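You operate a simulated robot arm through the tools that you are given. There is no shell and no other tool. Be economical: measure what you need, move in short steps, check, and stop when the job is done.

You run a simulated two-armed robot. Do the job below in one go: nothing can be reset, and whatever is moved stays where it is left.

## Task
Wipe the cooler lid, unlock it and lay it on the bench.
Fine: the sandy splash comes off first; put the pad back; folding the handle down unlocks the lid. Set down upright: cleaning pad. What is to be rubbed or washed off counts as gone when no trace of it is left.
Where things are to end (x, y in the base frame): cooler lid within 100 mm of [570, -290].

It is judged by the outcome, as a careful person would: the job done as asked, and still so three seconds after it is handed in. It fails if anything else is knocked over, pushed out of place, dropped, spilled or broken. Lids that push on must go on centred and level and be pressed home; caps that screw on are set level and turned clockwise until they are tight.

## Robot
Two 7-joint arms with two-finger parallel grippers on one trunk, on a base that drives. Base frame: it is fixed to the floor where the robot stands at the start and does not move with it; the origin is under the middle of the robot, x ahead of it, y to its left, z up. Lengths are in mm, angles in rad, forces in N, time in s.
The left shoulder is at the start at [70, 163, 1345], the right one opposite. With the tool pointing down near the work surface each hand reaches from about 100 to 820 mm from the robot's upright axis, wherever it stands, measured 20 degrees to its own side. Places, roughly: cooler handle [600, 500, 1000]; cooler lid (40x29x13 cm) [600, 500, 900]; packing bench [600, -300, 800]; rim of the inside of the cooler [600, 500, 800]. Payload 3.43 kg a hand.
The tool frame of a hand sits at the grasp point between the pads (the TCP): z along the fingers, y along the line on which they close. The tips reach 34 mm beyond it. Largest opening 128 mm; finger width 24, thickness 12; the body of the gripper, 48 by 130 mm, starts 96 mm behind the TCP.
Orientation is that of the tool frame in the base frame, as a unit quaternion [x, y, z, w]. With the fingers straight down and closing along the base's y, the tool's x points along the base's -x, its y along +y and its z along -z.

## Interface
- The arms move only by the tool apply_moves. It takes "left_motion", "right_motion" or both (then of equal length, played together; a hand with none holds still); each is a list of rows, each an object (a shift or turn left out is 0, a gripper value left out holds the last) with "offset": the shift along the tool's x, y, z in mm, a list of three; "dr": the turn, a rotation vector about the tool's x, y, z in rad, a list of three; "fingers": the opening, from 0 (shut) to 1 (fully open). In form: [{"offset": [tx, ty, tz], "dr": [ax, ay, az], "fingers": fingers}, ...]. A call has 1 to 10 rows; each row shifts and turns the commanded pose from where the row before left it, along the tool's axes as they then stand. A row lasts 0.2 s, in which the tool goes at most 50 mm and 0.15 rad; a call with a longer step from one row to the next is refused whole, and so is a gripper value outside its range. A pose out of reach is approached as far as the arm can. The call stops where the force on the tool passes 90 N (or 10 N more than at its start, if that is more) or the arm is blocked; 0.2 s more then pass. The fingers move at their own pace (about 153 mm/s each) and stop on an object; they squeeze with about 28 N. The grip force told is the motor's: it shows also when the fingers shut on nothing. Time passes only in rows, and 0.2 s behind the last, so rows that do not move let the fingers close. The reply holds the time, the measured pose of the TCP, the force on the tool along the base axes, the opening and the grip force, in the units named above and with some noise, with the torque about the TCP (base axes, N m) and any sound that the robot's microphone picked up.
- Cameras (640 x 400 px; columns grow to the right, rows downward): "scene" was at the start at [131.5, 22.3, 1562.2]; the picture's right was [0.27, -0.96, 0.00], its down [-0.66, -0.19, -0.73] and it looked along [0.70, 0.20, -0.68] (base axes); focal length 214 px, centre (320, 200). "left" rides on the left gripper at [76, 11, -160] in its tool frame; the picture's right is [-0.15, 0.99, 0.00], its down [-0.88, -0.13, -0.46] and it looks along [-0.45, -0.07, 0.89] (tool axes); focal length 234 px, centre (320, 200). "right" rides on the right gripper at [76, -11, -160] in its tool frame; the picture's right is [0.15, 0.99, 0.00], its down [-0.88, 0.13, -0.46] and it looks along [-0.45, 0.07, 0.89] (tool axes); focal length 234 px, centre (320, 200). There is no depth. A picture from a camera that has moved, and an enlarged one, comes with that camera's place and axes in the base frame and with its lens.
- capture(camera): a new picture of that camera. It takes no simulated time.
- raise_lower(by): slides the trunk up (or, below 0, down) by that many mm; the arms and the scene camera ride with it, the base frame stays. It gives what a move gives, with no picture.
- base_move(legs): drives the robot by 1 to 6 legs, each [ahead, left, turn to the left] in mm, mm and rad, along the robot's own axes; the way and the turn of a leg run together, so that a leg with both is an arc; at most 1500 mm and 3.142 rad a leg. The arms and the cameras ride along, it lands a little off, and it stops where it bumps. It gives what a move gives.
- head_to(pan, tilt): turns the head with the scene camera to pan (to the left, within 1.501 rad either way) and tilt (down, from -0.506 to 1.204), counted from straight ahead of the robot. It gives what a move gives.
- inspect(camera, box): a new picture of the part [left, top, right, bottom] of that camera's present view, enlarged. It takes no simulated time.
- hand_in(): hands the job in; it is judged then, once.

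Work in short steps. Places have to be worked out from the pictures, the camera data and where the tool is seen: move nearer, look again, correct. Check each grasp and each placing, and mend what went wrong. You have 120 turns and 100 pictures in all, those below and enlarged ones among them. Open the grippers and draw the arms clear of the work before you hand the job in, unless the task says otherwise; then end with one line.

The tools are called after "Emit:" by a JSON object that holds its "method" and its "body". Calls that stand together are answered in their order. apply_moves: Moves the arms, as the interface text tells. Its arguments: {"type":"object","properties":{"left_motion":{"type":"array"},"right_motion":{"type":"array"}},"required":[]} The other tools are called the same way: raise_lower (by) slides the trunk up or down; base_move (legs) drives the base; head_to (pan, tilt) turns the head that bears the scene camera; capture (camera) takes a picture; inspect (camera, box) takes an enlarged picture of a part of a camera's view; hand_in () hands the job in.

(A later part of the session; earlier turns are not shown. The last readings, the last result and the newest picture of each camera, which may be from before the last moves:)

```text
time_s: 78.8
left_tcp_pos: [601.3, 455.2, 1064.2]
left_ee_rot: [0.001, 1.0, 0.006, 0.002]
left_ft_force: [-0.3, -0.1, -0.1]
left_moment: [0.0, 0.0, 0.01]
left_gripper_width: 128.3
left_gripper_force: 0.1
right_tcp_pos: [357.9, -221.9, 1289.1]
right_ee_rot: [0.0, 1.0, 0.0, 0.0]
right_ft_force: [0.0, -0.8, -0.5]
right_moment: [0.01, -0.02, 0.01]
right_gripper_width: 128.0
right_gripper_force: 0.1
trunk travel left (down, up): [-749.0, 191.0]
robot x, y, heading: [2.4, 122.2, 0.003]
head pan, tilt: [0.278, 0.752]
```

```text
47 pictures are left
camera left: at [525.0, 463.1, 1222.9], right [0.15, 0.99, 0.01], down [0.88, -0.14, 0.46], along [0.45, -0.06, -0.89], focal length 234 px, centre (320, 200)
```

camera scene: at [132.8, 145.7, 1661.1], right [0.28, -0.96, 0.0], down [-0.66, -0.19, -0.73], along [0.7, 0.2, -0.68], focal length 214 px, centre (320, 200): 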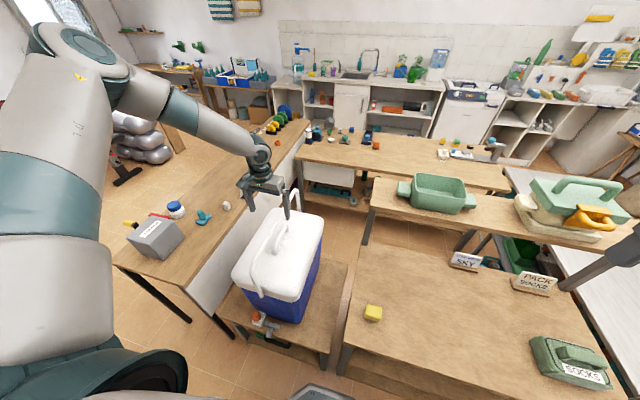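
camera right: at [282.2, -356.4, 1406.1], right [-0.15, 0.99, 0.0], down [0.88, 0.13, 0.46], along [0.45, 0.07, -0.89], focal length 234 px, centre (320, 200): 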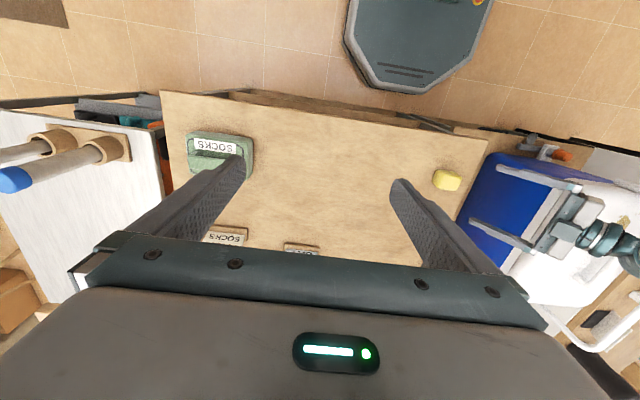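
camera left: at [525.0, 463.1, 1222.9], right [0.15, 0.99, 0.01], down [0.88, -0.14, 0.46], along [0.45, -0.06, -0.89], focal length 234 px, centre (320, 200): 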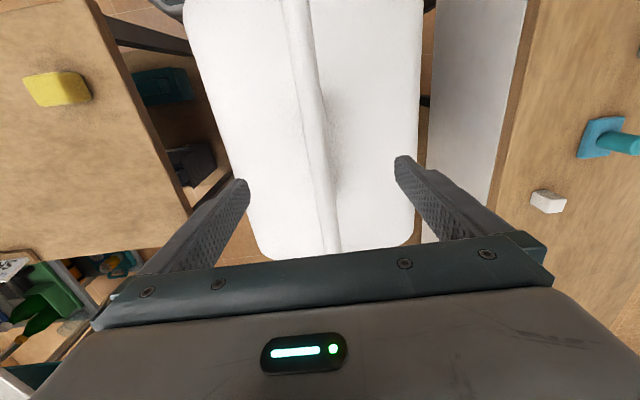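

Bar is centred between the fingers. Descend to TCP z ≈ 1031 and close gently.

Emit:
{"method": "apply_moves", "body": {"left_motion": [{"offset": [0, 1, 33]}, {"fingers": 0.5}, {"fingers": 0.2}, {"fingers": 0}, {"fingers": 0}, {"fingers": 0}]}}

Emit:
{"method": "capture", "body": {"camera": "left"}}

```text
time_s: 80.2
left_tcp_pos: [601.4, 455.0, 1032.9]
left_ee_rot: [0.0, 1.0, 0.006, 0.002]
left_ft_force: [-1.9, 0.4, 4.2]
left_moment: [0.02, -0.02, -0.04]
left_gripper_width: 17.4
left_gripper_force: 27.9
right_tcp_pos: [357.1, -222.8, 1290.3]
right_ee_rot: [0.0, 1.0, 0.001, 0.0]
right_ft_force: [-0.5, -0.7, 0.9]
right_moment: [0.03, 0.03, -0.03]
right_gripper_width: 128.0
right_gripper_force: 0.1
trunk travel left (down, up): [-749.0, 191.0]
robot x, y, heading: [-1.8, 121.5, 0.001]
head pan, tilt: [0.278, 0.752]
```

```text
46 pictures are left
camera left: at [524.7, 463.7, 1191.6], right [0.15, 0.99, 0.01], down [0.88, -0.14, 0.46], along [0.45, -0.06, -0.89], focal length 234 px, centre (320, 200)
```

left: 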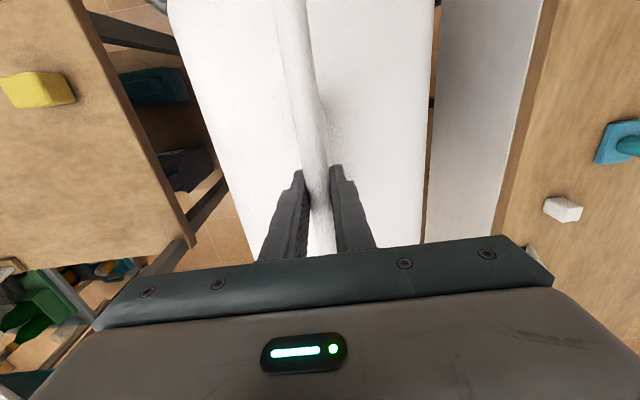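

Bail gripped (17 mm bar). Probe the folding direction with a small arc toward −y.

Emit:
{"method": "apply_moves", "body": {"left_motion": [{"offset": [0, -9, 0]}, {"offset": [0, -9, 1]}, {"offset": [0, -9, 1]}]}}

```text
time_s: 81.0
left_tcp_pos: [602.6, 428.3, 1028.6]
left_ee_rot: [0.0, 1.0, 0.005, 0.002]
left_ft_force: [-1.0, 0.7, 5.3]
left_moment: [0.16, 0.24, 0.02]
left_gripper_width: 17.5
left_gripper_force: 27.6
right_tcp_pos: [357.3, -222.2, 1290.9]
right_ee_rot: [0.0, 1.0, 0.0, 0.0]
right_ft_force: [0.3, 0.6, -0.1]
right_moment: [-0.04, -0.01, 0.03]
right_gripper_width: 128.0
right_gripper_force: 0.0
trunk travel left (down, up): [-749.0, 191.0]
robot x, y, heading: [0.3, 124.7, 0.001]
head pan, tilt: [0.278, 0.752]
```

It folds freely to −y. Continue along the arc (pivot ≈ y 460, z 836, R ≈ 195).

Emit:
{"method": "apply_moves", "body": {"left_motion": [{"offset": [0, -17.5, 4]}, {"offset": [0, -17.3, 5.2]}, {"offset": [0, -15.6, 6.6]}, {"offset": [0, -15.2, 7.7]}, {"offset": [0, -14.2, 9.2]}, {"offset": [0, -13.6, 10.3]}]}}

Emit:
{"method": "inspect", "body": {"camera": "scene", "box": [200, 150, 400, 320]}}

```text
time_s: 82.4
left_tcp_pos: [598.6, 342.7, 993.6]
left_ee_rot: [0.0, 1.0, 0.005, 0.004]
left_ft_force: [19.5, -8.3, 11.2]
left_moment: [0.07, 0.02, -0.47]
left_gripper_width: 18.0
left_gripper_force: 27.9
left hand out of reach, approached as far as the arm can: row 6
right_tcp_pos: [359.9, -225.6, 1287.9]
right_ee_rot: [0.0, 1.0, 0.001, -0.001]
right_ft_force: [-0.1, 0.1, 1.2]
right_moment: [-0.05, 0.03, -0.01]
right_gripper_width: 127.8
right_gripper_force: 0.1
trunk travel left (down, up): [-749.0, 191.0]
robot x, y, heading: [-1.9, 124.4, -0.0]
head pan, tilt: [0.278, 0.752]
```

```text
2.35 times, centred on (300, 235) of scene
camera zoom: at [134.6, 142.6, 1486.1], right [0.27, -0.96, 0.0], down [-0.66, -0.19, -0.73], along [0.7, 0.2, -0.68], focal length 505 px, centre (367, 118)
```

zoom: 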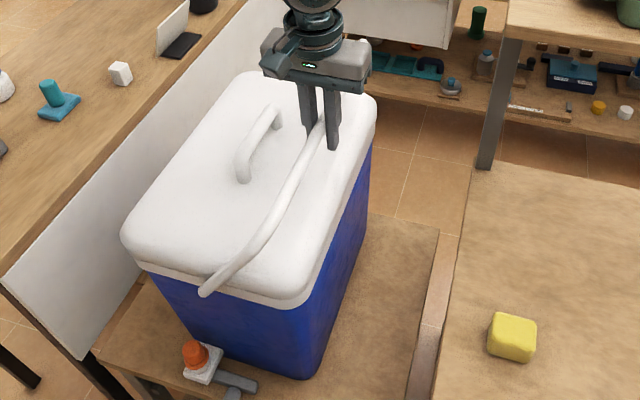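

Arm hits its low-reach limit. Release the bail here, raise the arm, lower the trunk and regrip with more travel.

Emit:
{"method": "apply_moves", "body": {"left_motion": [{"fingers": 0.3}, {"fingers": 0.6}, {"offset": [0, 0, -45]}, {"offset": [-3, 0, -45]}, {"offset": [0, 0, -45]}, {"offset": [0, 0, -45]}]}}

Emit:
{"method": "inspect", "body": {"camera": "scene", "box": [200, 150, 400, 320]}}

Emit:
{"method": "capture", "body": {"camera": "left"}}

```text
time_s: 83.8
left_tcp_pos: [596.5, 343.0, 1174.7]
left_ee_rot: [0.0, 1.0, 0.006, 0.002]
left_ft_force: [0.9, 1.4, 0.1]
left_moment: [0.0, -0.06, -0.03]
left_gripper_width: 76.6
left_gripper_force: 0.0
right_tcp_pos: [356.5, -223.0, 1288.8]
right_ee_rot: [0.0, 1.0, 0.0, 0.0]
right_ft_force: [0.3, -0.3, -0.5]
right_moment: [-0.01, -0.03, -0.05]
right_gripper_width: 128.1
right_gripper_force: 0.1
trunk travel left (down, up): [-749.0, 191.0]
robot x, y, heading: [2.2, 124.4, 0.003]
head pan, tilt: [0.278, 0.752]
```

```text
2.35 times, centred on (300, 235) of scene
camera zoom: at [129.6, 144.9, 1486.3], right [0.28, -0.96, 0.0], down [-0.66, -0.19, -0.73], along [0.7, 0.2, -0.68], focal length 505 px, centre (367, 118)
```

zoom: 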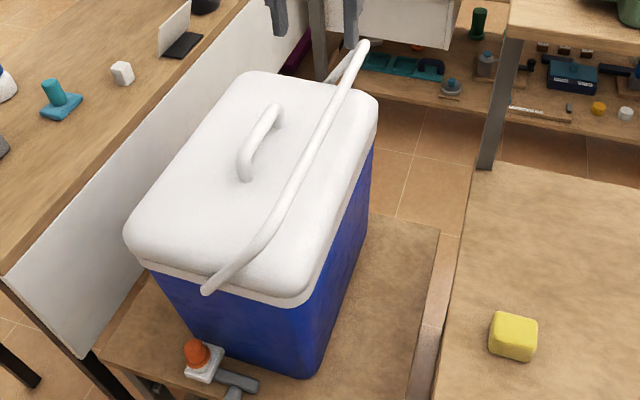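

```text
43 pictures are left
camera left: at [520.0, 351.6, 1333.2], right [0.15, 0.99, 0.01], down [0.88, -0.14, 0.46], along [0.45, -0.06, -0.89], focal length 234 px, centre (320, 200)
```

left: 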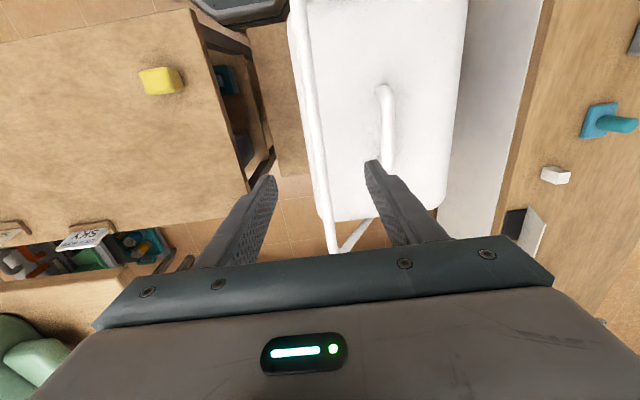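

The bail stays where left (~37°). Lower the trunk 180 mm to straddle the bar again, then grip.

Emit:
{"method": "raise_lower", "body": {"by": -140}}

Emit:
{"method": "apply_moves", "body": {"left_motion": [{"offset": [0, -6, 0]}, {"offset": [0, 0, 20]}, {"offset": [0, 0, 18]}, {"fingers": 0.3}, {"fingers": 0}, {"fingers": 0}, {"fingers": 0}]}}

Emit:
{"method": "capture", "body": {"camera": "left"}}

```text
time_s: 85.4
left_tcp_pos: [596.4, 343.4, 1032.3]
left_ee_rot: [0.001, 1.0, 0.005, 0.002]
left_ft_force: [0.1, -0.8, -0.3]
left_moment: [-0.03, 0.04, -0.01]
left_gripper_width: 76.9
left_gripper_force: 0.1
right_tcp_pos: [356.9, -222.9, 1149.8]
right_ee_rot: [0.0, 1.0, 0.001, 0.0]
right_ft_force: [0.7, 0.1, -0.5]
right_moment: [-0.02, -0.02, 0.03]
right_gripper_width: 127.9
right_gripper_force: 0.0
trunk travel left (down, up): [-609.0, 331.0]
robot x, y, heading: [1.3, 121.3, 0.003]
head pan, tilt: [0.278, 0.752]
```

```text
time_s: 87.0
left_tcp_pos: [597.7, 338.4, 995.9]
left_ee_rot: [0.001, 1.0, 0.005, 0.002]
left_ft_force: [-1.6, 1.5, 0.0]
left_moment: [-0.06, -0.06, -0.32]
left_gripper_width: 17.3
left_gripper_force: 27.7
right_tcp_pos: [359.7, -221.4, 1149.2]
right_ee_rot: [0.0, 1.0, 0.001, -0.001]
right_ft_force: [0.1, -0.6, -0.1]
right_moment: [-0.03, -0.01, 0.0]
right_gripper_width: 128.1
right_gripper_force: 0.0
trunk travel left (down, up): [-609.0, 331.0]
robot x, y, heading: [-1.4, 121.0, 0.004]
head pan, tilt: [0.278, 0.752]
```

```text
42 pictures are left
camera left: at [521.8, 347.5, 1155.0], right [0.15, 0.99, 0.01], down [0.88, -0.14, 0.46], along [0.45, -0.06, -0.89], focal length 234 px, centre (320, 200)
```

left: 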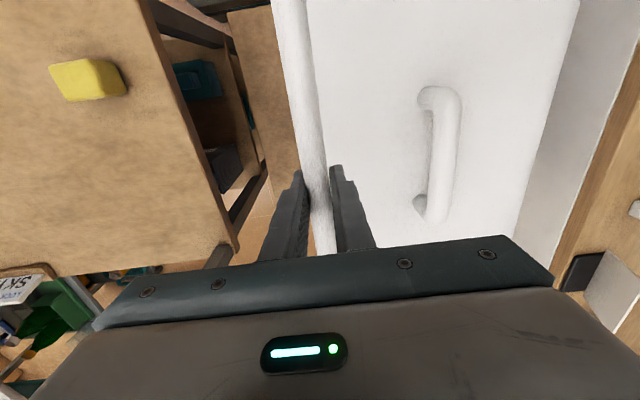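

Regripped. Continue the arc toward ~68°.

Emit:
{"method": "apply_moves", "body": {"left_motion": [{"offset": [0, -12.9, 10.9]}, {"offset": [0, -11.8, 12.5]}, {"offset": [0, -10.7, 13.1]}, {"offset": [0, -9.4, 14.3]}, {"offset": [0, -8.2, 14.9]}, {"offset": [0, -7, 15.7]}]}}

Emit:
{"method": "capture", "body": {"camera": "left"}}

```text
time_s: 88.4
left_tcp_pos: [582.0, 303.3, 920.0]
left_ee_rot: [-0.001, 1.0, 0.005, 0.0]
left_ft_force: [-3.0, -9.0, 4.6]
left_moment: [-0.2, -0.6, -0.62]
left_gripper_width: 18.7
left_gripper_force: 27.5
left hand out of reach, approached as far as the arm can: row 4, 5, 6
right_tcp_pos: [357.9, -221.3, 1149.6]
right_ee_rot: [0.0, 1.0, 0.001, 0.0]
right_ft_force: [1.0, 0.7, 0.0]
right_moment: [-0.04, 0.04, -0.02]
right_gripper_width: 127.7
right_gripper_force: 0.0
trunk travel left (down, up): [-609.0, 331.0]
robot x, y, heading: [0.4, 126.1, 0.001]
head pan, tilt: [0.278, 0.752]
```

```text
41 pictures are left
camera left: at [506.4, 312.0, 1079.4], right [0.14, 0.99, 0.01], down [0.88, -0.13, 0.46], along [0.45, -0.06, -0.89], focal length 234 px, centre (320, 200)
```

left: 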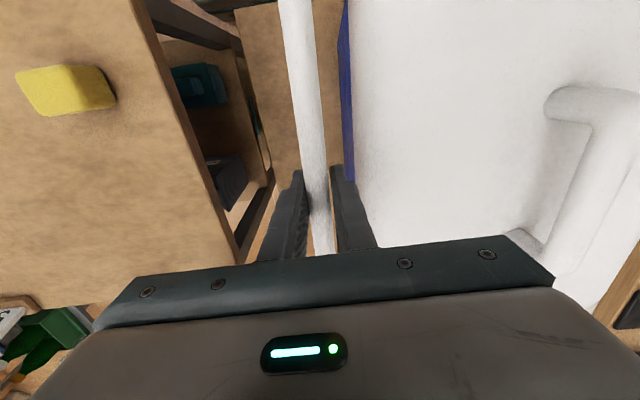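

Again near the reach limit; the hand works better further to the robot's left. Release, raise, and shift the base to the right by 150 mm.

Emit:
{"method": "apply_moves", "body": {"left_motion": [{"fingers": 0.28}, {"offset": [0, 0, -20]}, {"offset": [0, 0, -45]}, {"offset": [0, 0, -45]}, {"offset": [0, 0, -40]}]}}

Emit:
{"method": "base_move", "body": {"legs": [[0, -170, 0]]}}

Emit:
{"method": "apply_moves", "body": {"left_motion": [{"offset": [-5, 42, 0]}, {"offset": [-5, 42, 0]}, {"offset": [-5, 42, 0]}, {"offset": [-3, 38, 0]}]}}

Emit:
{"method": "capture", "body": {"camera": "left"}}

Emit:
{"method": "inspect", "body": {"camera": "scene", "box": [140, 130, 340, 300]}}

```text
time_s: 89.6
left_tcp_pos: [583.8, 296.5, 1070.4]
left_ee_rot: [0.001, 1.0, 0.007, 0.002]
left_ft_force: [-0.2, 0.3, 0.2]
left_moment: [-0.03, 0.02, -0.03]
left_gripper_width: 35.5
left_gripper_force: 0.0
right_tcp_pos: [357.2, -222.0, 1149.5]
right_ee_rot: [0.0, 1.0, 0.001, -0.001]
right_ft_force: [-0.3, -1.0, -0.2]
right_moment: [-0.01, 0.01, 0.01]
right_gripper_width: 128.1
right_gripper_force: 0.1
trunk travel left (down, up): [-609.0, 331.0]
robot x, y, heading: [-0.1, 122.7, 0.008]
head pan, tilt: [0.278, 0.752]
```

```text
time_s: 91.1
left_tcp_pos: [585.5, 126.2, 1070.4]
left_ee_rot: [-0.002, 1.0, 0.005, 0.002]
left_ft_force: [-0.9, 0.5, -0.9]
left_moment: [0.06, -0.02, 0.01]
left_gripper_width: 35.7
left_gripper_force: 0.1
right_tcp_pos: [360.0, -393.2, 1150.2]
right_ee_rot: [-0.002, 1.0, 0.001, 0.0]
right_ft_force: [0.2, -0.3, -0.8]
right_moment: [0.02, -0.01, -0.03]
right_gripper_width: 128.0
right_gripper_force: 0.1
trunk travel left (down, up): [-609.0, 331.0]
robot x, y, heading: [1.1, -48.1, 0.004]
head pan, tilt: [0.278, 0.752]
```

```text
time_s: 92.1
left_tcp_pos: [604.4, 292.5, 1073.9]
left_ee_rot: [-0.002, 1.0, 0.005, 0.001]
left_ft_force: [0.3, 0.0, -0.1]
left_moment: [0.01, -0.01, -0.02]
left_gripper_width: 35.7
left_gripper_force: 0.1
right_tcp_pos: [360.3, -392.2, 1150.9]
right_ee_rot: [-0.001, 1.0, 0.0, 0.0]
right_ft_force: [-0.4, 0.3, -1.0]
right_moment: [-0.03, -0.06, 0.0]
right_gripper_width: 128.2
right_gripper_force: 0.0
trunk travel left (down, up): [-609.0, 331.0]
robot x, y, heading: [-0.8, -50.0, 0.0]
head pan, tilt: [0.278, 0.752]
```

```text
40 pictures are left
camera left: at [527.4, 301.7, 1231.6], right [0.14, 0.99, 0.01], down [0.88, -0.13, 0.46], along [0.45, -0.06, -0.89], focal length 234 px, centre (320, 200)
```

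left: 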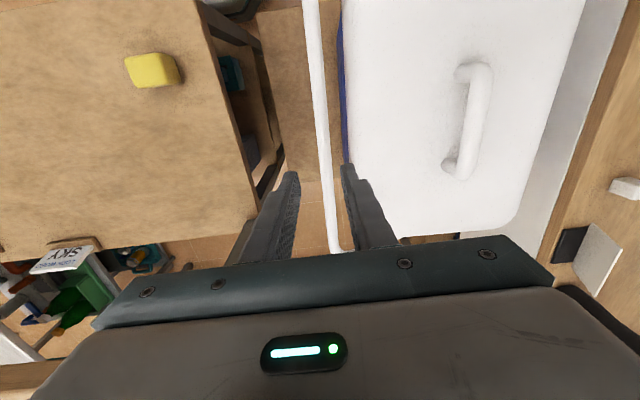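

```text
2.35 times, centred on (240, 215) of scene
camera zoom: at [131.2, -25.4, 1346.3], right [0.28, -0.96, 0.0], down [-0.66, -0.19, -0.73], along [0.7, 0.2, -0.68], focal length 505 px, centre (508, 165)
```

zoom: 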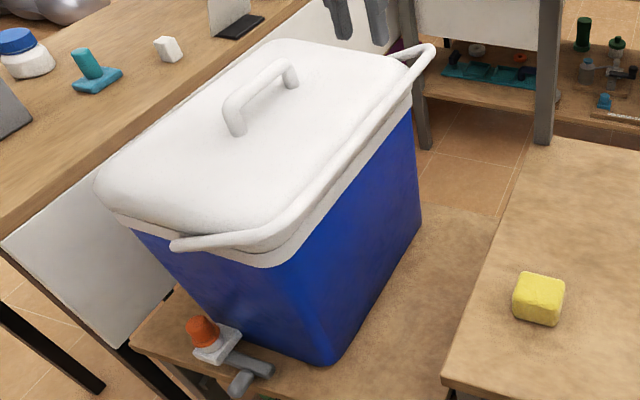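

Bail is at ~58° (bar ≈ y 294, z 936). Re-straddle with the hand biased away from the lid, then grip.

Emit:
{"method": "apply_moves", "body": {"left_motion": [{"offset": [0, -4, 40]}, {"offset": [0, 0, 40]}, {"offset": [0, 0, 40]}, {"offset": [0, 0, 16]}, {"fingers": 0}, {"fingers": 0}]}}

Emit:
{"method": "capture", "body": {"camera": "left"}}

```text
time_s: 93.5
left_tcp_pos: [604.7, 290.6, 935.9]
left_ee_rot: [-0.002, 1.0, 0.005, 0.0]
left_ft_force: [0.6, 10.2, 0.0]
left_moment: [0.36, 0.45, -0.63]
left_gripper_width: 17.9
left_gripper_force: 28.0
right_tcp_pos: [360.0, -392.0, 1151.5]
right_ee_rot: [-0.002, 1.0, 0.001, 0.0]
right_ft_force: [-0.8, -0.3, 1.3]
right_moment: [0.01, 0.01, 0.01]
right_gripper_width: 128.1
right_gripper_force: 0.1
trunk travel left (down, up): [-609.0, 331.0]
robot x, y, heading: [-1.4, -46.7, 0.004]
head pan, tilt: [0.278, 0.752]
```

```text
38 pictures are left
camera left: at [528.2, 298.8, 1094.6], right [0.14, 0.99, 0.01], down [0.88, -0.13, 0.46], along [0.45, -0.05, -0.89], focal length 234 px, centre (320, 200)
```

left: 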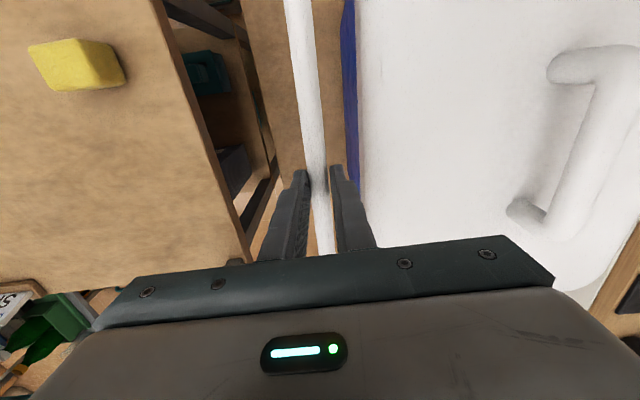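

Gripped at ~60°. Finish the arc to ~88°.

Emit:
{"method": "apply_moves", "body": {"left_motion": [{"offset": [0, -7.5, 14.3]}, {"offset": [0, -6.3, 15]}, {"offset": [0, -5, 16]}, {"offset": [0, -3.8, 16.8]}, {"offset": [0, -2, 13.5]}, {"offset": [0, -1, 13.5]}]}}

Emit:
{"method": "capture", "body": {"camera": "left"}}

Emit:
{"method": "inspect", "body": {"camera": "scene", "box": [140, 130, 340, 300]}}

```text
time_s: 94.9
left_tcp_pos: [601.8, 262.1, 851.1]
left_ee_rot: [-0.002, 1.0, 0.005, 0.005]
left_ft_force: [-0.9, 9.9, 35.4]
left_moment: [0.46, -0.34, -0.67]
left_gripper_width: 18.1
left_gripper_force: 27.6
right_tcp_pos: [357.0, -395.7, 1150.7]
right_ee_rot: [-0.002, 1.0, 0.001, 0.001]
right_ft_force: [-0.6, -0.2, 0.1]
right_moment: [0.01, 0.02, -0.01]
right_gripper_width: 128.0
right_gripper_force: 0.1
trunk travel left (down, up): [-609.0, 331.0]
robot x, y, heading: [1.1, -45.7, 0.004]
head pan, tilt: [0.278, 0.752]
```

```text
37 pictures are left
camera left: at [525.4, 270.6, 1009.7], right [0.14, 0.99, 0.01], down [0.88, -0.13, 0.46], along [0.46, -0.06, -0.89], focal length 234 px, centre (320, 200)
```

left: 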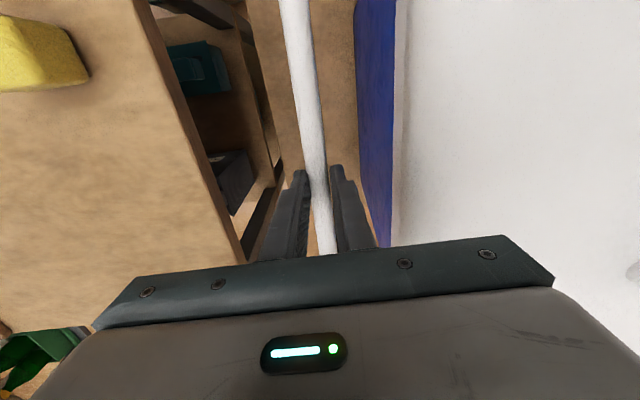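

```text
2.35 times, centred on (240, 215) of scene
camera zoom: at [129.0, -28.4, 1347.1], right [0.28, -0.96, 0.0], down [-0.65, -0.19, -0.73], along [0.7, 0.2, -0.68], focal length 505 px, centre (508, 165)
```

zoom: 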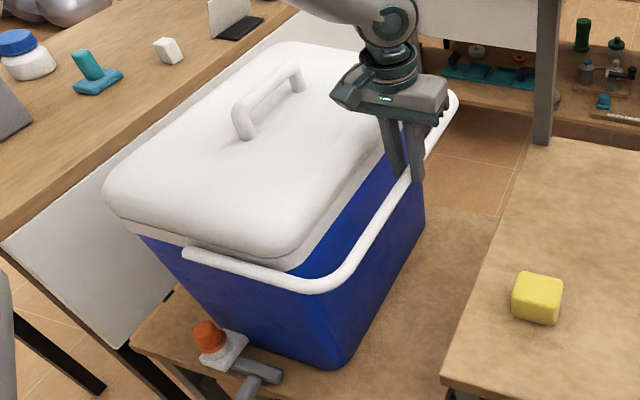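

Bail is horizontal against its stop (35 N up-force). Release and rise, then see if it stays.

Emit:
{"method": "apply_moves", "body": {"left_motion": [{"offset": [0, 0, -2]}, {"fingers": 0.3}, {"fingers": 0.3}, {"offset": [0, 0, -45]}, {"offset": [0, 0, -45]}, {"offset": [0, 0, -45]}, {"offset": [0, 0, -45], "fingers": 1}]}}

Emit:
{"method": "inspect", "body": {"camera": "scene", "box": [140, 130, 340, 300]}}

Emit:
{"method": "capture", "body": {"camera": "left"}}

```text
time_s: 96.5
left_tcp_pos: [600.5, 260.2, 1030.5]
left_ee_rot: [-0.002, 1.0, 0.006, 0.002]
left_ft_force: [0.2, 0.6, 1.0]
left_moment: [0.01, -0.02, -0.03]
left_gripper_width: 128.1
left_gripper_force: 0.2
right_tcp_pos: [358.4, -395.6, 1149.8]
right_ee_rot: [-0.002, 1.0, 0.001, 0.0]
right_ft_force: [-0.4, 0.9, 0.9]
right_moment: [0.04, 0.0, -0.02]
right_gripper_width: 128.2
right_gripper_force: 0.2
trunk travel left (down, up): [-609.0, 331.0]
robot x, y, heading: [-1.5, -46.8, 0.008]
head pan, tilt: [0.278, 0.752]
```

```text
2.35 times, centred on (240, 215) of scene
camera zoom: at [130.6, -28.1, 1346.3], right [0.28, -0.96, 0.0], down [-0.66, -0.19, -0.73], along [0.7, 0.2, -0.68], focal length 505 px, centre (508, 165)
```

zoom: 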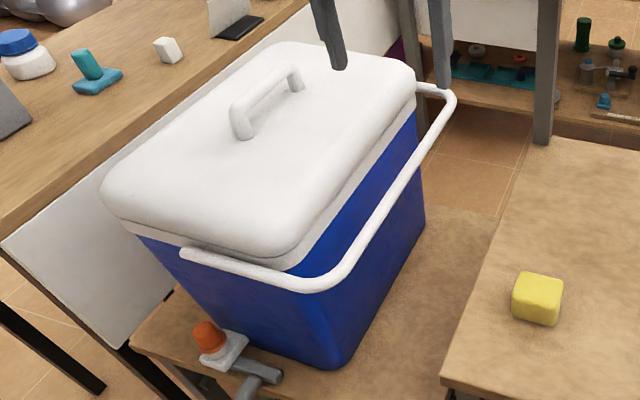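

```text
34 pictures are left
camera left: at [523.0, 268.0, 1189.0], right [0.14, 0.99, 0.01], down [0.88, -0.13, 0.46], along [0.45, -0.05, -0.89], focal length 234 px, centre (320, 200)
```

left: 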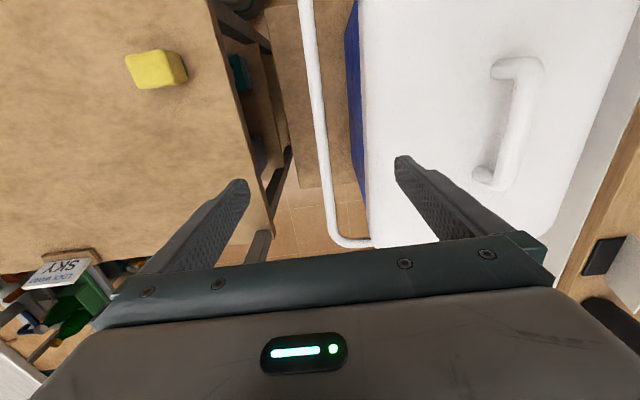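

Bail stays folded. Now go to the lid's grip handle (≈ [612, 462]): base +100 left, then arm.

Emit:
{"method": "base_move", "body": {"legs": [[0, 110, 0]]}}

Emit:
{"method": "apply_moves", "body": {"left_motion": [{"offset": [-6, 45, 0]}, {"offset": [-6, 45, 0]}]}}

Emit:
{"method": "capture", "body": {"camera": "left"}}

```text
time_s: 97.7
left_tcp_pos: [600.2, 368.5, 1029.4]
left_ee_rot: [-0.001, 1.0, 0.006, 0.002]
left_ft_force: [0.9, 1.2, -0.4]
left_moment: [-0.01, -0.02, 0.01]
left_gripper_width: 128.2
left_gripper_force: 0.1
right_tcp_pos: [359.6, -284.8, 1149.7]
right_ee_rot: [-0.002, 1.0, 0.001, 0.0]
right_ft_force: [0.3, -0.1, 0.3]
right_moment: [0.02, 0.03, 0.0]
right_gripper_width: 128.0
right_gripper_force: 0.0
trunk travel left (down, up): [-609.0, 331.0]
robot x, y, heading: [0.9, 59.1, 0.007]
head pan, tilt: [0.278, 0.752]
```

```text
time_s: 98.3
left_tcp_pos: [612.4, 458.6, 1029.8]
left_ee_rot: [-0.002, 1.0, 0.006, 0.002]
left_ft_force: [-0.1, -0.3, -0.4]
left_moment: [-0.04, -0.01, 0.0]
left_gripper_width: 127.9
left_gripper_force: 0.1
right_tcp_pos: [358.5, -283.8, 1149.3]
right_ee_rot: [-0.001, 1.0, 0.0, 0.0]
right_ft_force: [0.0, 0.0, 0.1]
right_moment: [-0.01, -0.02, -0.04]
right_gripper_width: 128.0
right_gripper_force: 0.0
trunk travel left (down, up): [-609.0, 331.0]
robot x, y, heading: [2.4, 60.4, -0.0]
head pan, tilt: [0.278, 0.752]
```

```text
33 pictures are left
camera left: at [535.9, 467.0, 1188.2], right [0.14, 0.99, 0.01], down [0.88, -0.13, 0.46], along [0.45, -0.06, -0.89], focal length 234 px, centre (320, 200)
```

left: 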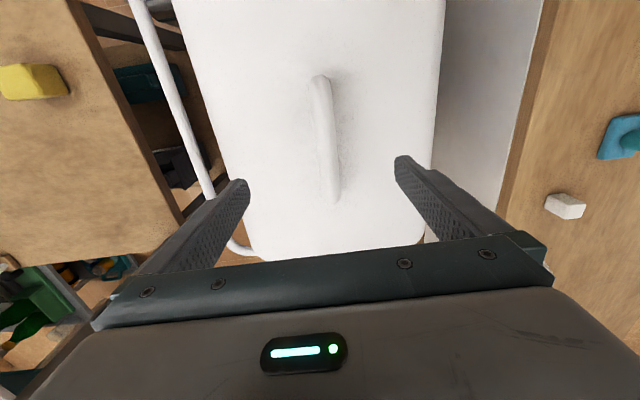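

Handle bar: y ≈ 467, z ≈ 931–959, x centre ≈ 602. Align and descend to TCP z ≈ 946.

Emit:
{"method": "apply_moves", "body": {"left_motion": [{"offset": [10, 8, 0]}, {"offset": [0, 0, 40]}, {"offset": [0, 0, 30]}]}}

Emit:
{"method": "capture", "body": {"camera": "left"}}

Emit:
{"method": "inspect", "body": {"camera": "scene", "box": [180, 130, 340, 270]}}

```text
time_s: 99.1
left_tcp_pos: [602.4, 465.0, 959.7]
left_ee_rot: [-0.002, 1.0, 0.006, 0.001]
left_ft_force: [1.6, -0.1, -0.9]
left_moment: [-0.02, -0.02, -0.02]
left_gripper_width: 128.0
left_gripper_force: 0.0
right_tcp_pos: [360.3, -286.3, 1148.9]
right_ee_rot: [-0.001, 1.0, 0.001, 0.0]
right_ft_force: [0.4, -0.9, 0.1]
right_moment: [0.03, 0.01, -0.01]
right_gripper_width: 128.1
right_gripper_force: 0.0
trunk travel left (down, up): [-609.0, 331.0]
robot x, y, heading: [-1.1, 54.4, 0.005]
head pan, tilt: [0.278, 0.752]
```

```text
32 pictures are left
camera left: at [526.5, 474.5, 1118.2], right [0.14, 0.99, 0.01], down [0.88, -0.13, 0.46], along [0.45, -0.05, -0.89], focal length 234 px, centre (320, 200)
```

left: 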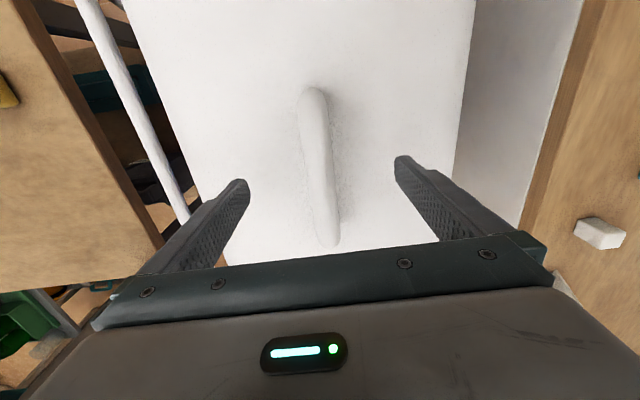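

```text
2.86 times, centred on (260, 200) of scene
camera zoom: at [131.7, 80.7, 1346.2], right [0.28, -0.96, 0.0], down [-0.66, -0.19, -0.73], along [0.7, 0.2, -0.68], focal length 613 px, centre (491, 200)
```

zoom: 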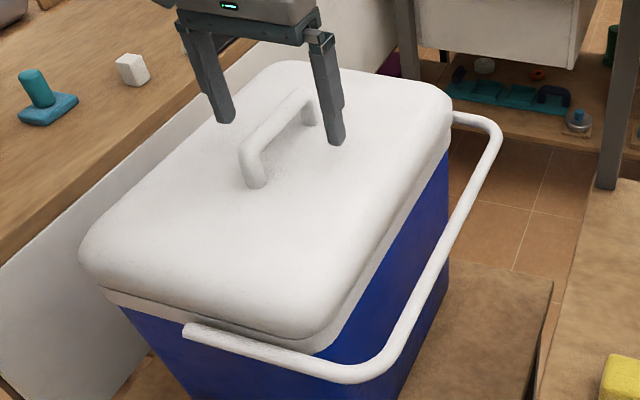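

Well centred. Descend 15 mm and grip the handle.

Emit:
{"method": "apply_moves", "body": {"left_motion": [{"offset": [4, 1, 15]}, {"fingers": 0.5}, {"fingers": 0.2}, {"fingers": 0}, {"fingers": 0}, {"fingers": 0}]}}

Emit:
{"method": "apply_moves", "body": {"left_motion": [{"offset": [0, 0, -5]}, {"offset": [0, 0, -5]}, {"offset": [0, 0, -5]}, {"offset": [0, 0, 0]}]}}

Emit:
{"method": "inspect", "body": {"camera": "scene", "box": [180, 130, 340, 270]}}

```text
time_s: 100.5
left_tcp_pos: [598.4, 466.8, 944.8]
left_ee_rot: [-0.002, 1.0, 0.005, 0.002]
left_ft_force: [-0.4, -0.1, 1.7]
left_moment: [0.02, 0.02, -0.42]
left_gripper_width: 21.4
left_gripper_force: 27.8
right_tcp_pos: [360.1, -286.1, 1149.4]
right_ee_rot: [-0.001, 1.0, 0.001, 0.0]
right_ft_force: [0.7, 0.6, 0.6]
right_moment: [0.02, -0.02, 0.02]
right_gripper_width: 128.0
right_gripper_force: 0.0
trunk travel left (down, up): [-609.0, 331.0]
robot x, y, heading: [-1.6, 56.6, 0.002]
head pan, tilt: [0.278, 0.752]
```

```text
time_s: 101.5
left_tcp_pos: [599.0, 468.5, 958.8]
left_ee_rot: [-0.002, 1.0, 0.006, 0.002]
left_ft_force: [-0.5, -0.7, -4.2]
left_moment: [0.01, 0.0, 0.01]
left_gripper_width: 21.7
left_gripper_force: 28.4
right_tcp_pos: [358.8, -285.3, 1150.0]
right_ee_rot: [-0.002, 1.0, 0.001, 0.0]
right_ft_force: [0.2, 0.0, 0.4]
right_moment: [0.01, -0.03, 0.02]
right_gripper_width: 127.7
right_gripper_force: 0.1
trunk travel left (down, up): [-609.0, 331.0]
robot x, y, heading: [-0.5, 56.8, 0.005]
head pan, tilt: [0.278, 0.752]
```

```text
2.86 times, centred on (260, 200) of scene
camera zoom: at [131.8, 81.1, 1346.2], right [0.28, -0.96, 0.0], down [-0.66, -0.19, -0.73], along [0.7, 0.2, -0.68], focal length 613 px, centre (491, 200)
```

zoom: 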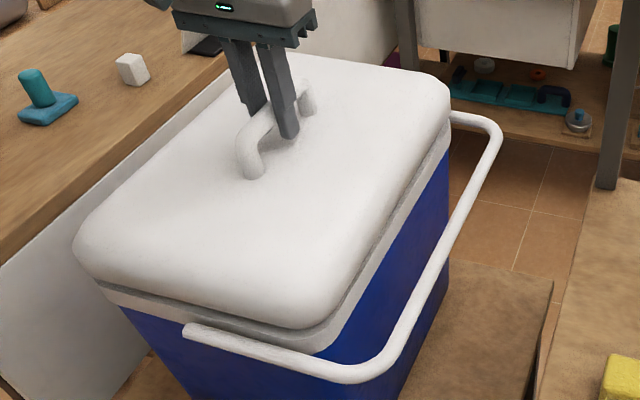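

The lid is lifting cleanly (only ~4 N). Raise the trunk to clear everything, and lift the right arm for later driving.

Emit:
{"method": "raise_lower", "body": {"by": 60}}

Emit:
{"method": "raise_lower", "body": {"by": 100}}

Emit:
{"method": "apply_moves", "body": {"right_motion": [{"offset": [0, 10, -40]}, {"offset": [0, 10, -40]}, {"offset": [0, 10, -40]}, {"offset": [0, 10, -40]}]}}

Emit:
{"method": "capture", "body": {"camera": "scene"}}

Emit:
{"method": "capture", "body": {"camera": "right"}}

```text
time_s: 102.5
left_tcp_pos: [598.9, 467.5, 1019.4]
left_ee_rot: [-0.002, 1.0, 0.005, 0.002]
left_ft_force: [0.6, -0.1, -4.0]
left_moment: [0.01, 0.01, 0.02]
left_gripper_width: 21.7
left_gripper_force: 27.7
right_tcp_pos: [358.9, -286.1, 1209.5]
right_ee_rot: [-0.002, 1.0, 0.002, -0.001]
right_ft_force: [-0.4, -0.2, -0.5]
right_moment: [0.01, 0.02, 0.02]
right_gripper_width: 128.1
right_gripper_force: 0.0
trunk travel left (down, up): [-669.0, 271.0]
robot x, y, heading: [4.3, 59.2, 0.005]
head pan, tilt: [0.278, 0.752]
```

```text
time_s: 103.8
left_tcp_pos: [599.2, 467.4, 1118.1]
left_ee_rot: [-0.002, 1.0, 0.005, 0.001]
left_ft_force: [0.3, 0.3, -3.5]
left_moment: [0.0, 0.04, -0.02]
left_gripper_width: 21.8
left_gripper_force: 27.6
right_tcp_pos: [358.9, -285.6, 1308.7]
right_ee_rot: [-0.001, 1.0, 0.001, 0.0]
right_ft_force: [0.1, -0.6, -0.5]
right_moment: [-0.02, -0.01, 0.0]
right_gripper_width: 127.9
right_gripper_force: 0.0
trunk travel left (down, up): [-769.0, 171.0]
robot x, y, heading: [-0.4, 55.9, 0.012]
head pan, tilt: [0.278, 0.752]
```

```text
time_s: 104.8
left_tcp_pos: [596.8, 470.2, 1119.4]
left_ee_rot: [-0.003, 1.0, 0.004, 0.002]
left_ft_force: [-0.2, 1.2, -4.6]
left_moment: [0.0, -0.04, -0.01]
left_gripper_width: 22.0
left_gripper_force: 28.6
right_tcp_pos: [357.9, -242.2, 1470.9]
right_ee_rot: [-0.002, 1.0, 0.0, 0.001]
right_ft_force: [-0.6, 0.3, -0.2]
right_moment: [-0.02, 0.01, -0.02]
right_gripper_width: 128.1
right_gripper_force: 0.2
trunk travel left (down, up): [-769.0, 171.0]
robot x, y, heading: [-1.0, 57.1, 0.008]
head pan, tilt: [0.278, 0.752]
```

```text
29 pictures are left
camera scene: at [130.3, 83.6, 1506.2], right [0.28, -0.96, 0.0], down [-0.66, -0.19, -0.73], along [0.7, 0.2, -0.68], focal length 214 px, centre (320, 200)
```

scene: 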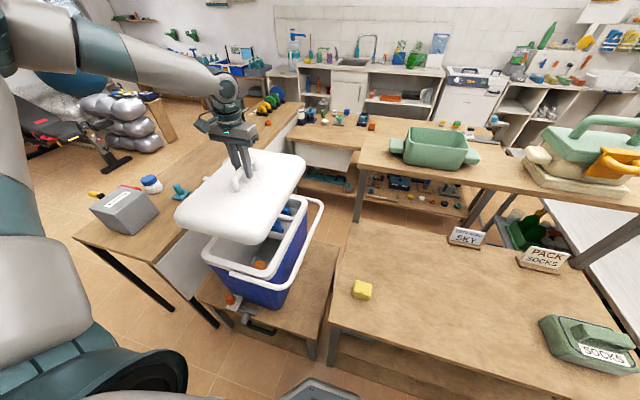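

```text
28 pictures are left
camera right: at [283.2, -253.3, 1630.9], right [-0.15, 0.99, 0.0], down [0.88, 0.13, 0.46], along [0.45, 0.07, -0.89], focal length 234 px, centre (320, 200)
```

right: 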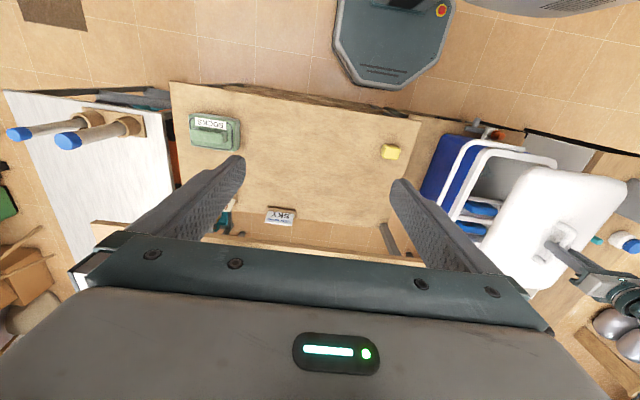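

Lid is free and level. Drive the robot 690 mm to the right to carry the lid over the bench.

Emit:
{"method": "base_move", "body": {"legs": [[0, -345, 0], [0, -345, -0.008]]}}

Emit:
{"method": "capture", "body": {"camera": "scene"}}

```text
time_s: 108.9
left_tcp_pos: [603.0, -223.5, 1118.9]
left_ee_rot: [0.0, 1.0, 0.006, 0.002]
left_ft_force: [-0.1, -0.5, -5.4]
left_moment: [-0.17, 0.02, 0.0]
left_gripper_width: 21.6
left_gripper_force: 27.8
right_tcp_pos: [360.3, -934.1, 1471.1]
right_ee_rot: [0.001, 1.0, 0.0, 0.0]
right_ft_force: [0.8, 0.2, 0.7]
right_moment: [-0.01, 0.0, 0.02]
right_gripper_width: 128.1
right_gripper_force: 0.1
trunk travel left (down, up): [-769.0, 171.0]
robot x, y, heading: [-0.2, -633.1, 0.001]
head pan, tilt: [0.278, 0.752]
```

```text
27 pictures are left
camera scene: at [133.7, -608.1, 1506.1], right [0.27, -0.96, 0.0], down [-0.66, -0.19, -0.73], along [0.7, 0.2, -0.68], focal length 214 px, centre (320, 200)
```

scene: 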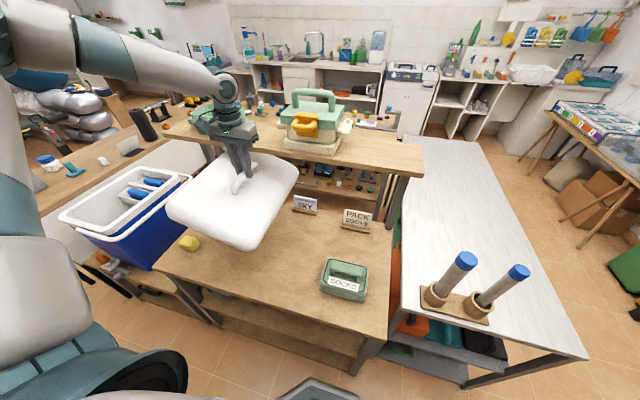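

Rotate the lid 90° about the vertical so its long side runs along the bench.

Emit:
{"method": "apply_moves", "body": {"left_motion": [{"dr": [0, 0, 0.15]}, {"dr": [0, 0, 0.15]}, {"dr": [0, 0, 0.15]}, {"dr": [0, 0, 0.15]}, {"dr": [0, 0, 0.15]}, {"dr": [0, 0, 0.15]}, {"dr": [0, 0, 0.15]}, {"dr": [0, 0, 0.15]}, {"dr": [0, 0, 0.15]}, {"dr": [0, 0, 0.15]}]}}

Emit:
{"method": "capture", "body": {"camera": "scene"}}

```text
time_s: 111.1
left_tcp_pos: [603.1, -225.2, 1118.1]
left_ee_rot: [0.683, 0.731, 0.004, -0.003]
left_ft_force: [0.2, 0.0, -4.5]
left_moment: [0.0, 0.08, -0.01]
left_gripper_width: 21.4
left_gripper_force: 28.2
right_tcp_pos: [360.5, -937.6, 1469.0]
right_ee_rot: [0.001, 1.0, 0.0, 0.0]
right_ft_force: [-0.9, 0.3, -0.2]
right_moment: [0.01, 0.0, -0.01]
right_gripper_width: 128.2
right_gripper_force: 0.0
trunk travel left (down, up): [-769.0, 171.0]
robot x, y, heading: [2.3, -629.5, -0.004]
head pan, tilt: [0.278, 0.752]
```

```text
26 pictures are left
camera scene: at [133.7, -609.8, 1506.2], right [0.27, -0.96, 0.0], down [-0.66, -0.19, -0.73], along [0.7, 0.2, -0.68], focal length 214 px, centre (320, 200)
```

scene: 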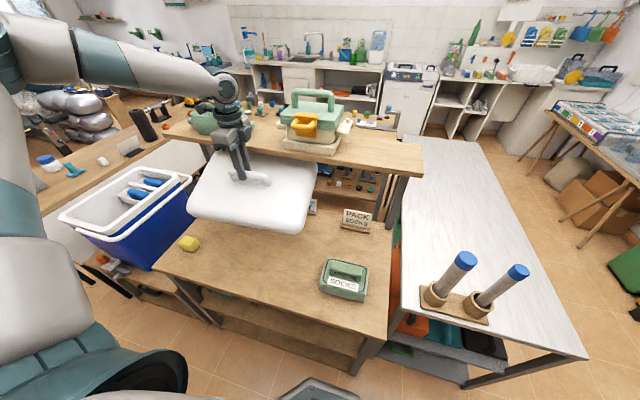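

Trim the yaw, shift to [568, −260], and lower the trunk to ~50 mm above the bench.

Emit:
{"method": "apply_moves", "body": {"left_motion": [{"dr": [0, 0, 0.07]}, {"offset": [-17, -17, 0]}, {"offset": [-17, -17, 0]}]}}

Emit:
{"method": "raise_lower", "body": {"by": -130}}

Emit:
{"method": "capture", "body": {"camera": "scene"}}

Emit:
{"method": "capture", "body": {"camera": "left"}}

```text
time_s: 111.9
left_tcp_pos: [567.0, -260.7, 1118.2]
left_ee_rot: [0.707, 0.708, 0.006, -0.004]
left_ft_force: [-1.1, -0.5, -3.8]
left_moment: [0.06, 0.1, 0.0]
left_gripper_width: 21.9
left_gripper_force: 28.0
right_tcp_pos: [359.4, -938.2, 1469.5]
right_ee_rot: [0.001, 1.0, 0.001, 0.0]
right_ft_force: [-1.2, 0.4, 0.2]
right_moment: [-0.01, -0.03, 0.02]
right_gripper_width: 128.0
right_gripper_force: 0.1
trunk travel left (down, up): [-769.0, 171.0]
robot x, y, heading: [1.0, -636.4, -0.002]
head pan, tilt: [0.278, 0.752]
```

```text
time_s: 113.5
left_tcp_pos: [566.9, -260.4, 987.4]
left_ee_rot: [0.706, 0.708, 0.006, -0.003]
left_ft_force: [-0.3, 0.5, -4.4]
left_moment: [0.05, 0.12, 0.01]
left_gripper_width: 21.8
left_gripper_force: 28.0
right_tcp_pos: [359.8, -936.4, 1339.5]
right_ee_rot: [0.001, 1.0, 0.0, 0.0]
right_ft_force: [0.0, 0.6, -0.3]
right_moment: [0.02, -0.01, 0.0]
right_gripper_width: 128.0
right_gripper_force: 0.0
trunk travel left (down, up): [-639.0, 301.0]
robot x, y, heading: [3.2, -633.8, -0.0]
head pan, tilt: [0.278, 0.752]
```

```text
25 pictures are left
camera scene: at [133.4, -610.1, 1376.3], right [0.27, -0.96, 0.0], down [-0.66, -0.19, -0.73], along [0.7, 0.2, -0.68], focal length 214 px, centre (320, 200)
```

scene: 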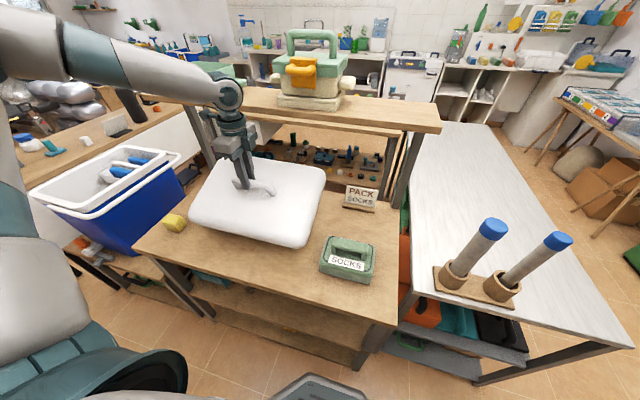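

```text
24 pictures are left
camera left: at [578.1, -185.8, 1148.5], right [0.99, -0.15, 0.0], down [-0.13, -0.89, 0.45], along [-0.06, -0.44, -0.9], focal length 234 px, centre (320, 200)
```

left: 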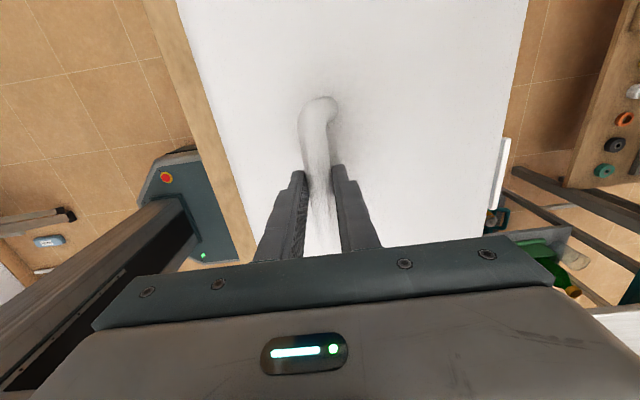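

Clear on all sides so far. Lower another 75 mm and check clearances.

Emit:
{"method": "raise_lower", "body": {"by": -75}}

Emit:
{"method": "inspect", "body": {"camera": "scene", "box": [120, 120, 400, 320]}}

```text
time_s: 114.6
left_tcp_pos: [567.6, -259.6, 913.1]
left_ee_rot: [0.707, 0.707, 0.004, -0.003]
left_ft_force: [0.1, -0.8, -3.6]
left_moment: [0.03, 0.08, 0.03]
left_gripper_width: 21.2
left_gripper_force: 28.0
right_tcp_pos: [360.6, -936.7, 1265.3]
right_ee_rot: [0.001, 1.0, 0.001, -0.001]
right_ft_force: [-0.1, 0.0, -0.1]
right_moment: [-0.01, -0.01, 0.0]
right_gripper_width: 128.0
right_gripper_force: 0.0
trunk travel left (down, up): [-564.0, 376.0]
robot x, y, heading: [3.3, -632.7, -0.006]
head pan, tilt: [0.278, 0.752]
```

```text
2.00 times, centred on (260, 220) of scene
camera zoom: at [133.5, -609.9, 1301.1], right [0.27, -0.96, 0.0], down [-0.66, -0.19, -0.73], along [0.7, 0.2, -0.68], focal length 429 px, centre (440, 160)
```

zoom: 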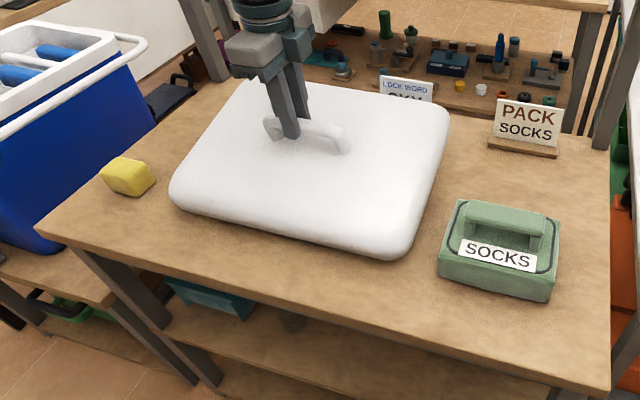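

Clear of the box, pad and sign. Lower in small steps until contact.

Emit:
{"method": "raise_lower", "body": {"by": -15}}

Emit:
{"method": "raise_lower", "body": {"by": -8}}

Emit:
{"method": "raise_lower", "body": {"by": -5}}

```text
time_s: 115.3
left_tcp_pos: [568.2, -258.7, 898.1]
left_ee_rot: [0.706, 0.708, 0.004, -0.003]
left_ft_force: [-1.0, -0.2, -4.0]
left_moment: [0.08, 0.02, -0.03]
left_gripper_width: 21.5
left_gripper_force: 27.7
right_tcp_pos: [360.7, -937.1, 1248.9]
right_ee_rot: [0.001, 1.0, 0.0, 0.0]
right_ft_force: [0.7, 0.1, -0.1]
right_moment: [-0.02, -0.02, -0.01]
right_gripper_width: 128.4
right_gripper_force: 0.2
trunk travel left (down, up): [-549.0, 391.0]
robot x, y, heading: [-1.4, -631.5, 0.0]
head pan, tilt: [0.278, 0.752]
```

```text
time_s: 115.8
left_tcp_pos: [567.5, -259.4, 890.9]
left_ee_rot: [0.707, 0.707, 0.006, -0.002]
left_ft_force: [0.4, 1.2, 2.4]
left_moment: [0.07, -0.17, -0.01]
left_gripper_width: 21.4
left_gripper_force: 27.2
right_tcp_pos: [359.2, -937.9, 1241.5]
right_ee_rot: [0.0, 1.0, 0.0, 0.0]
right_ft_force: [0.1, 0.5, 0.4]
right_moment: [-0.01, -0.03, 0.02]
right_gripper_width: 128.3
right_gripper_force: 0.1
trunk travel left (down, up): [-541.0, 399.0]
robot x, y, heading: [2.0, -632.2, -0.001]
head pan, tilt: [0.278, 0.752]
```

```text
time_s: 116.4
left_tcp_pos: [566.3, -260.2, 886.4]
left_ee_rot: [0.707, 0.708, 0.007, -0.002]
left_ft_force: [3.9, 3.4, 24.6]
left_moment: [0.03, -0.13, 0.06]
left_gripper_width: 21.9
left_gripper_force: 28.2
right_tcp_pos: [359.0, -939.3, 1237.2]
right_ee_rot: [0.0, 1.0, 0.001, 0.001]
right_ft_force: [-0.7, -0.2, 0.2]
right_moment: [0.0, 0.0, 0.02]
right_gripper_width: 128.1
right_gripper_force: 0.0
trunk travel left (down, up): [-536.0, 404.0]
robot x, y, heading: [1.1, -632.5, -0.002]
head pan, tilt: [0.278, 0.752]
```

Lid is on the bench (24 N contact). Open the fingers and rise with the trunk.

Emit:
{"method": "apply_moves", "body": {"left_motion": [{"offset": [0, 0, -2], "fingers": 0.25}, {"fingers": 0.4}, {"fingers": 0.6}, {"fingers": 0.6}]}}

Emit:
{"method": "raise_lower", "body": {"by": 200}}

Emit:
{"method": "capture", "body": {"camera": "scene"}}

Emit:
{"method": "capture", "body": {"camera": "left"}}

```text
time_s: 117.4
left_tcp_pos: [567.1, -259.0, 888.2]
left_ee_rot: [0.707, 0.707, 0.005, -0.002]
left_ft_force: [0.0, 0.5, -0.5]
left_moment: [-0.02, -0.02, 0.01]
left_gripper_width: 76.7
left_gripper_force: 0.1
right_tcp_pos: [358.7, -937.6, 1237.6]
right_ee_rot: [0.001, 1.0, 0.001, 0.001]
right_ft_force: [-0.4, 0.1, 0.3]
right_moment: [0.0, -0.02, -0.02]
right_gripper_width: 127.9
right_gripper_force: 0.1
trunk travel left (down, up): [-536.0, 404.0]
robot x, y, heading: [3.6, -631.4, -0.0]
head pan, tilt: [0.278, 0.752]
```

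```text
time_s: 119.5
left_tcp_pos: [567.1, -259.9, 1087.2]
left_ee_rot: [0.706, 0.708, 0.006, -0.003]
left_ft_force: [0.0, 0.7, -0.1]
left_moment: [-0.02, 0.01, 0.0]
left_gripper_width: 76.9
left_gripper_force: 0.1
right_tcp_pos: [360.0, -936.6, 1437.1]
right_ee_rot: [0.0, 1.0, 0.001, 0.001]
right_ft_force: [0.3, 0.7, -0.2]
right_moment: [0.02, 0.0, 0.0]
right_gripper_width: 128.2
right_gripper_force: 0.1
trunk travel left (down, up): [-736.0, 204.0]
robot x, y, heading: [5.8, -634.6, 0.0]
head pan, tilt: [0.278, 0.752]
```

```text
22 pictures are left
camera scene: at [133.3, -610.4, 1473.2], right [0.27, -0.96, 0.0], down [-0.66, -0.19, -0.73], along [0.7, 0.2, -0.68], focal length 214 px, centre (320, 200)
```

scene: 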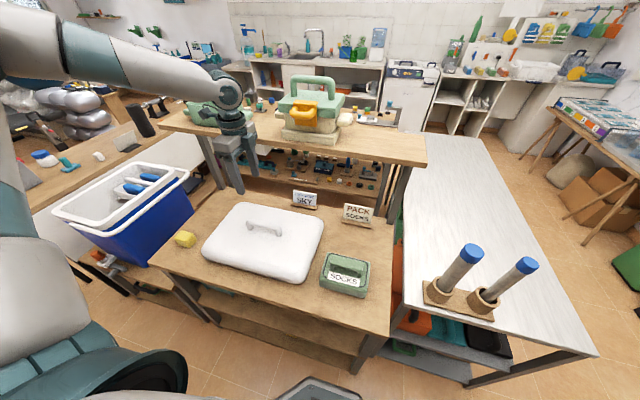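

```text
21 pictures are left
camera left: at [578.1, -186.0, 1247.5], right [0.99, -0.15, 0.0], down [-0.13, -0.89, 0.45], along [-0.06, -0.44, -0.9], focal length 234 px, centre (320, 200)
```

left: 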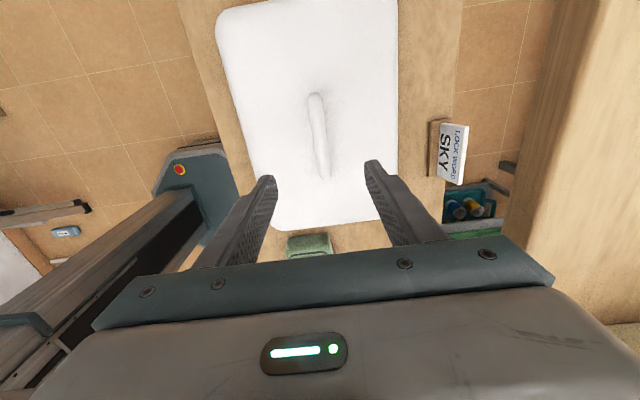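

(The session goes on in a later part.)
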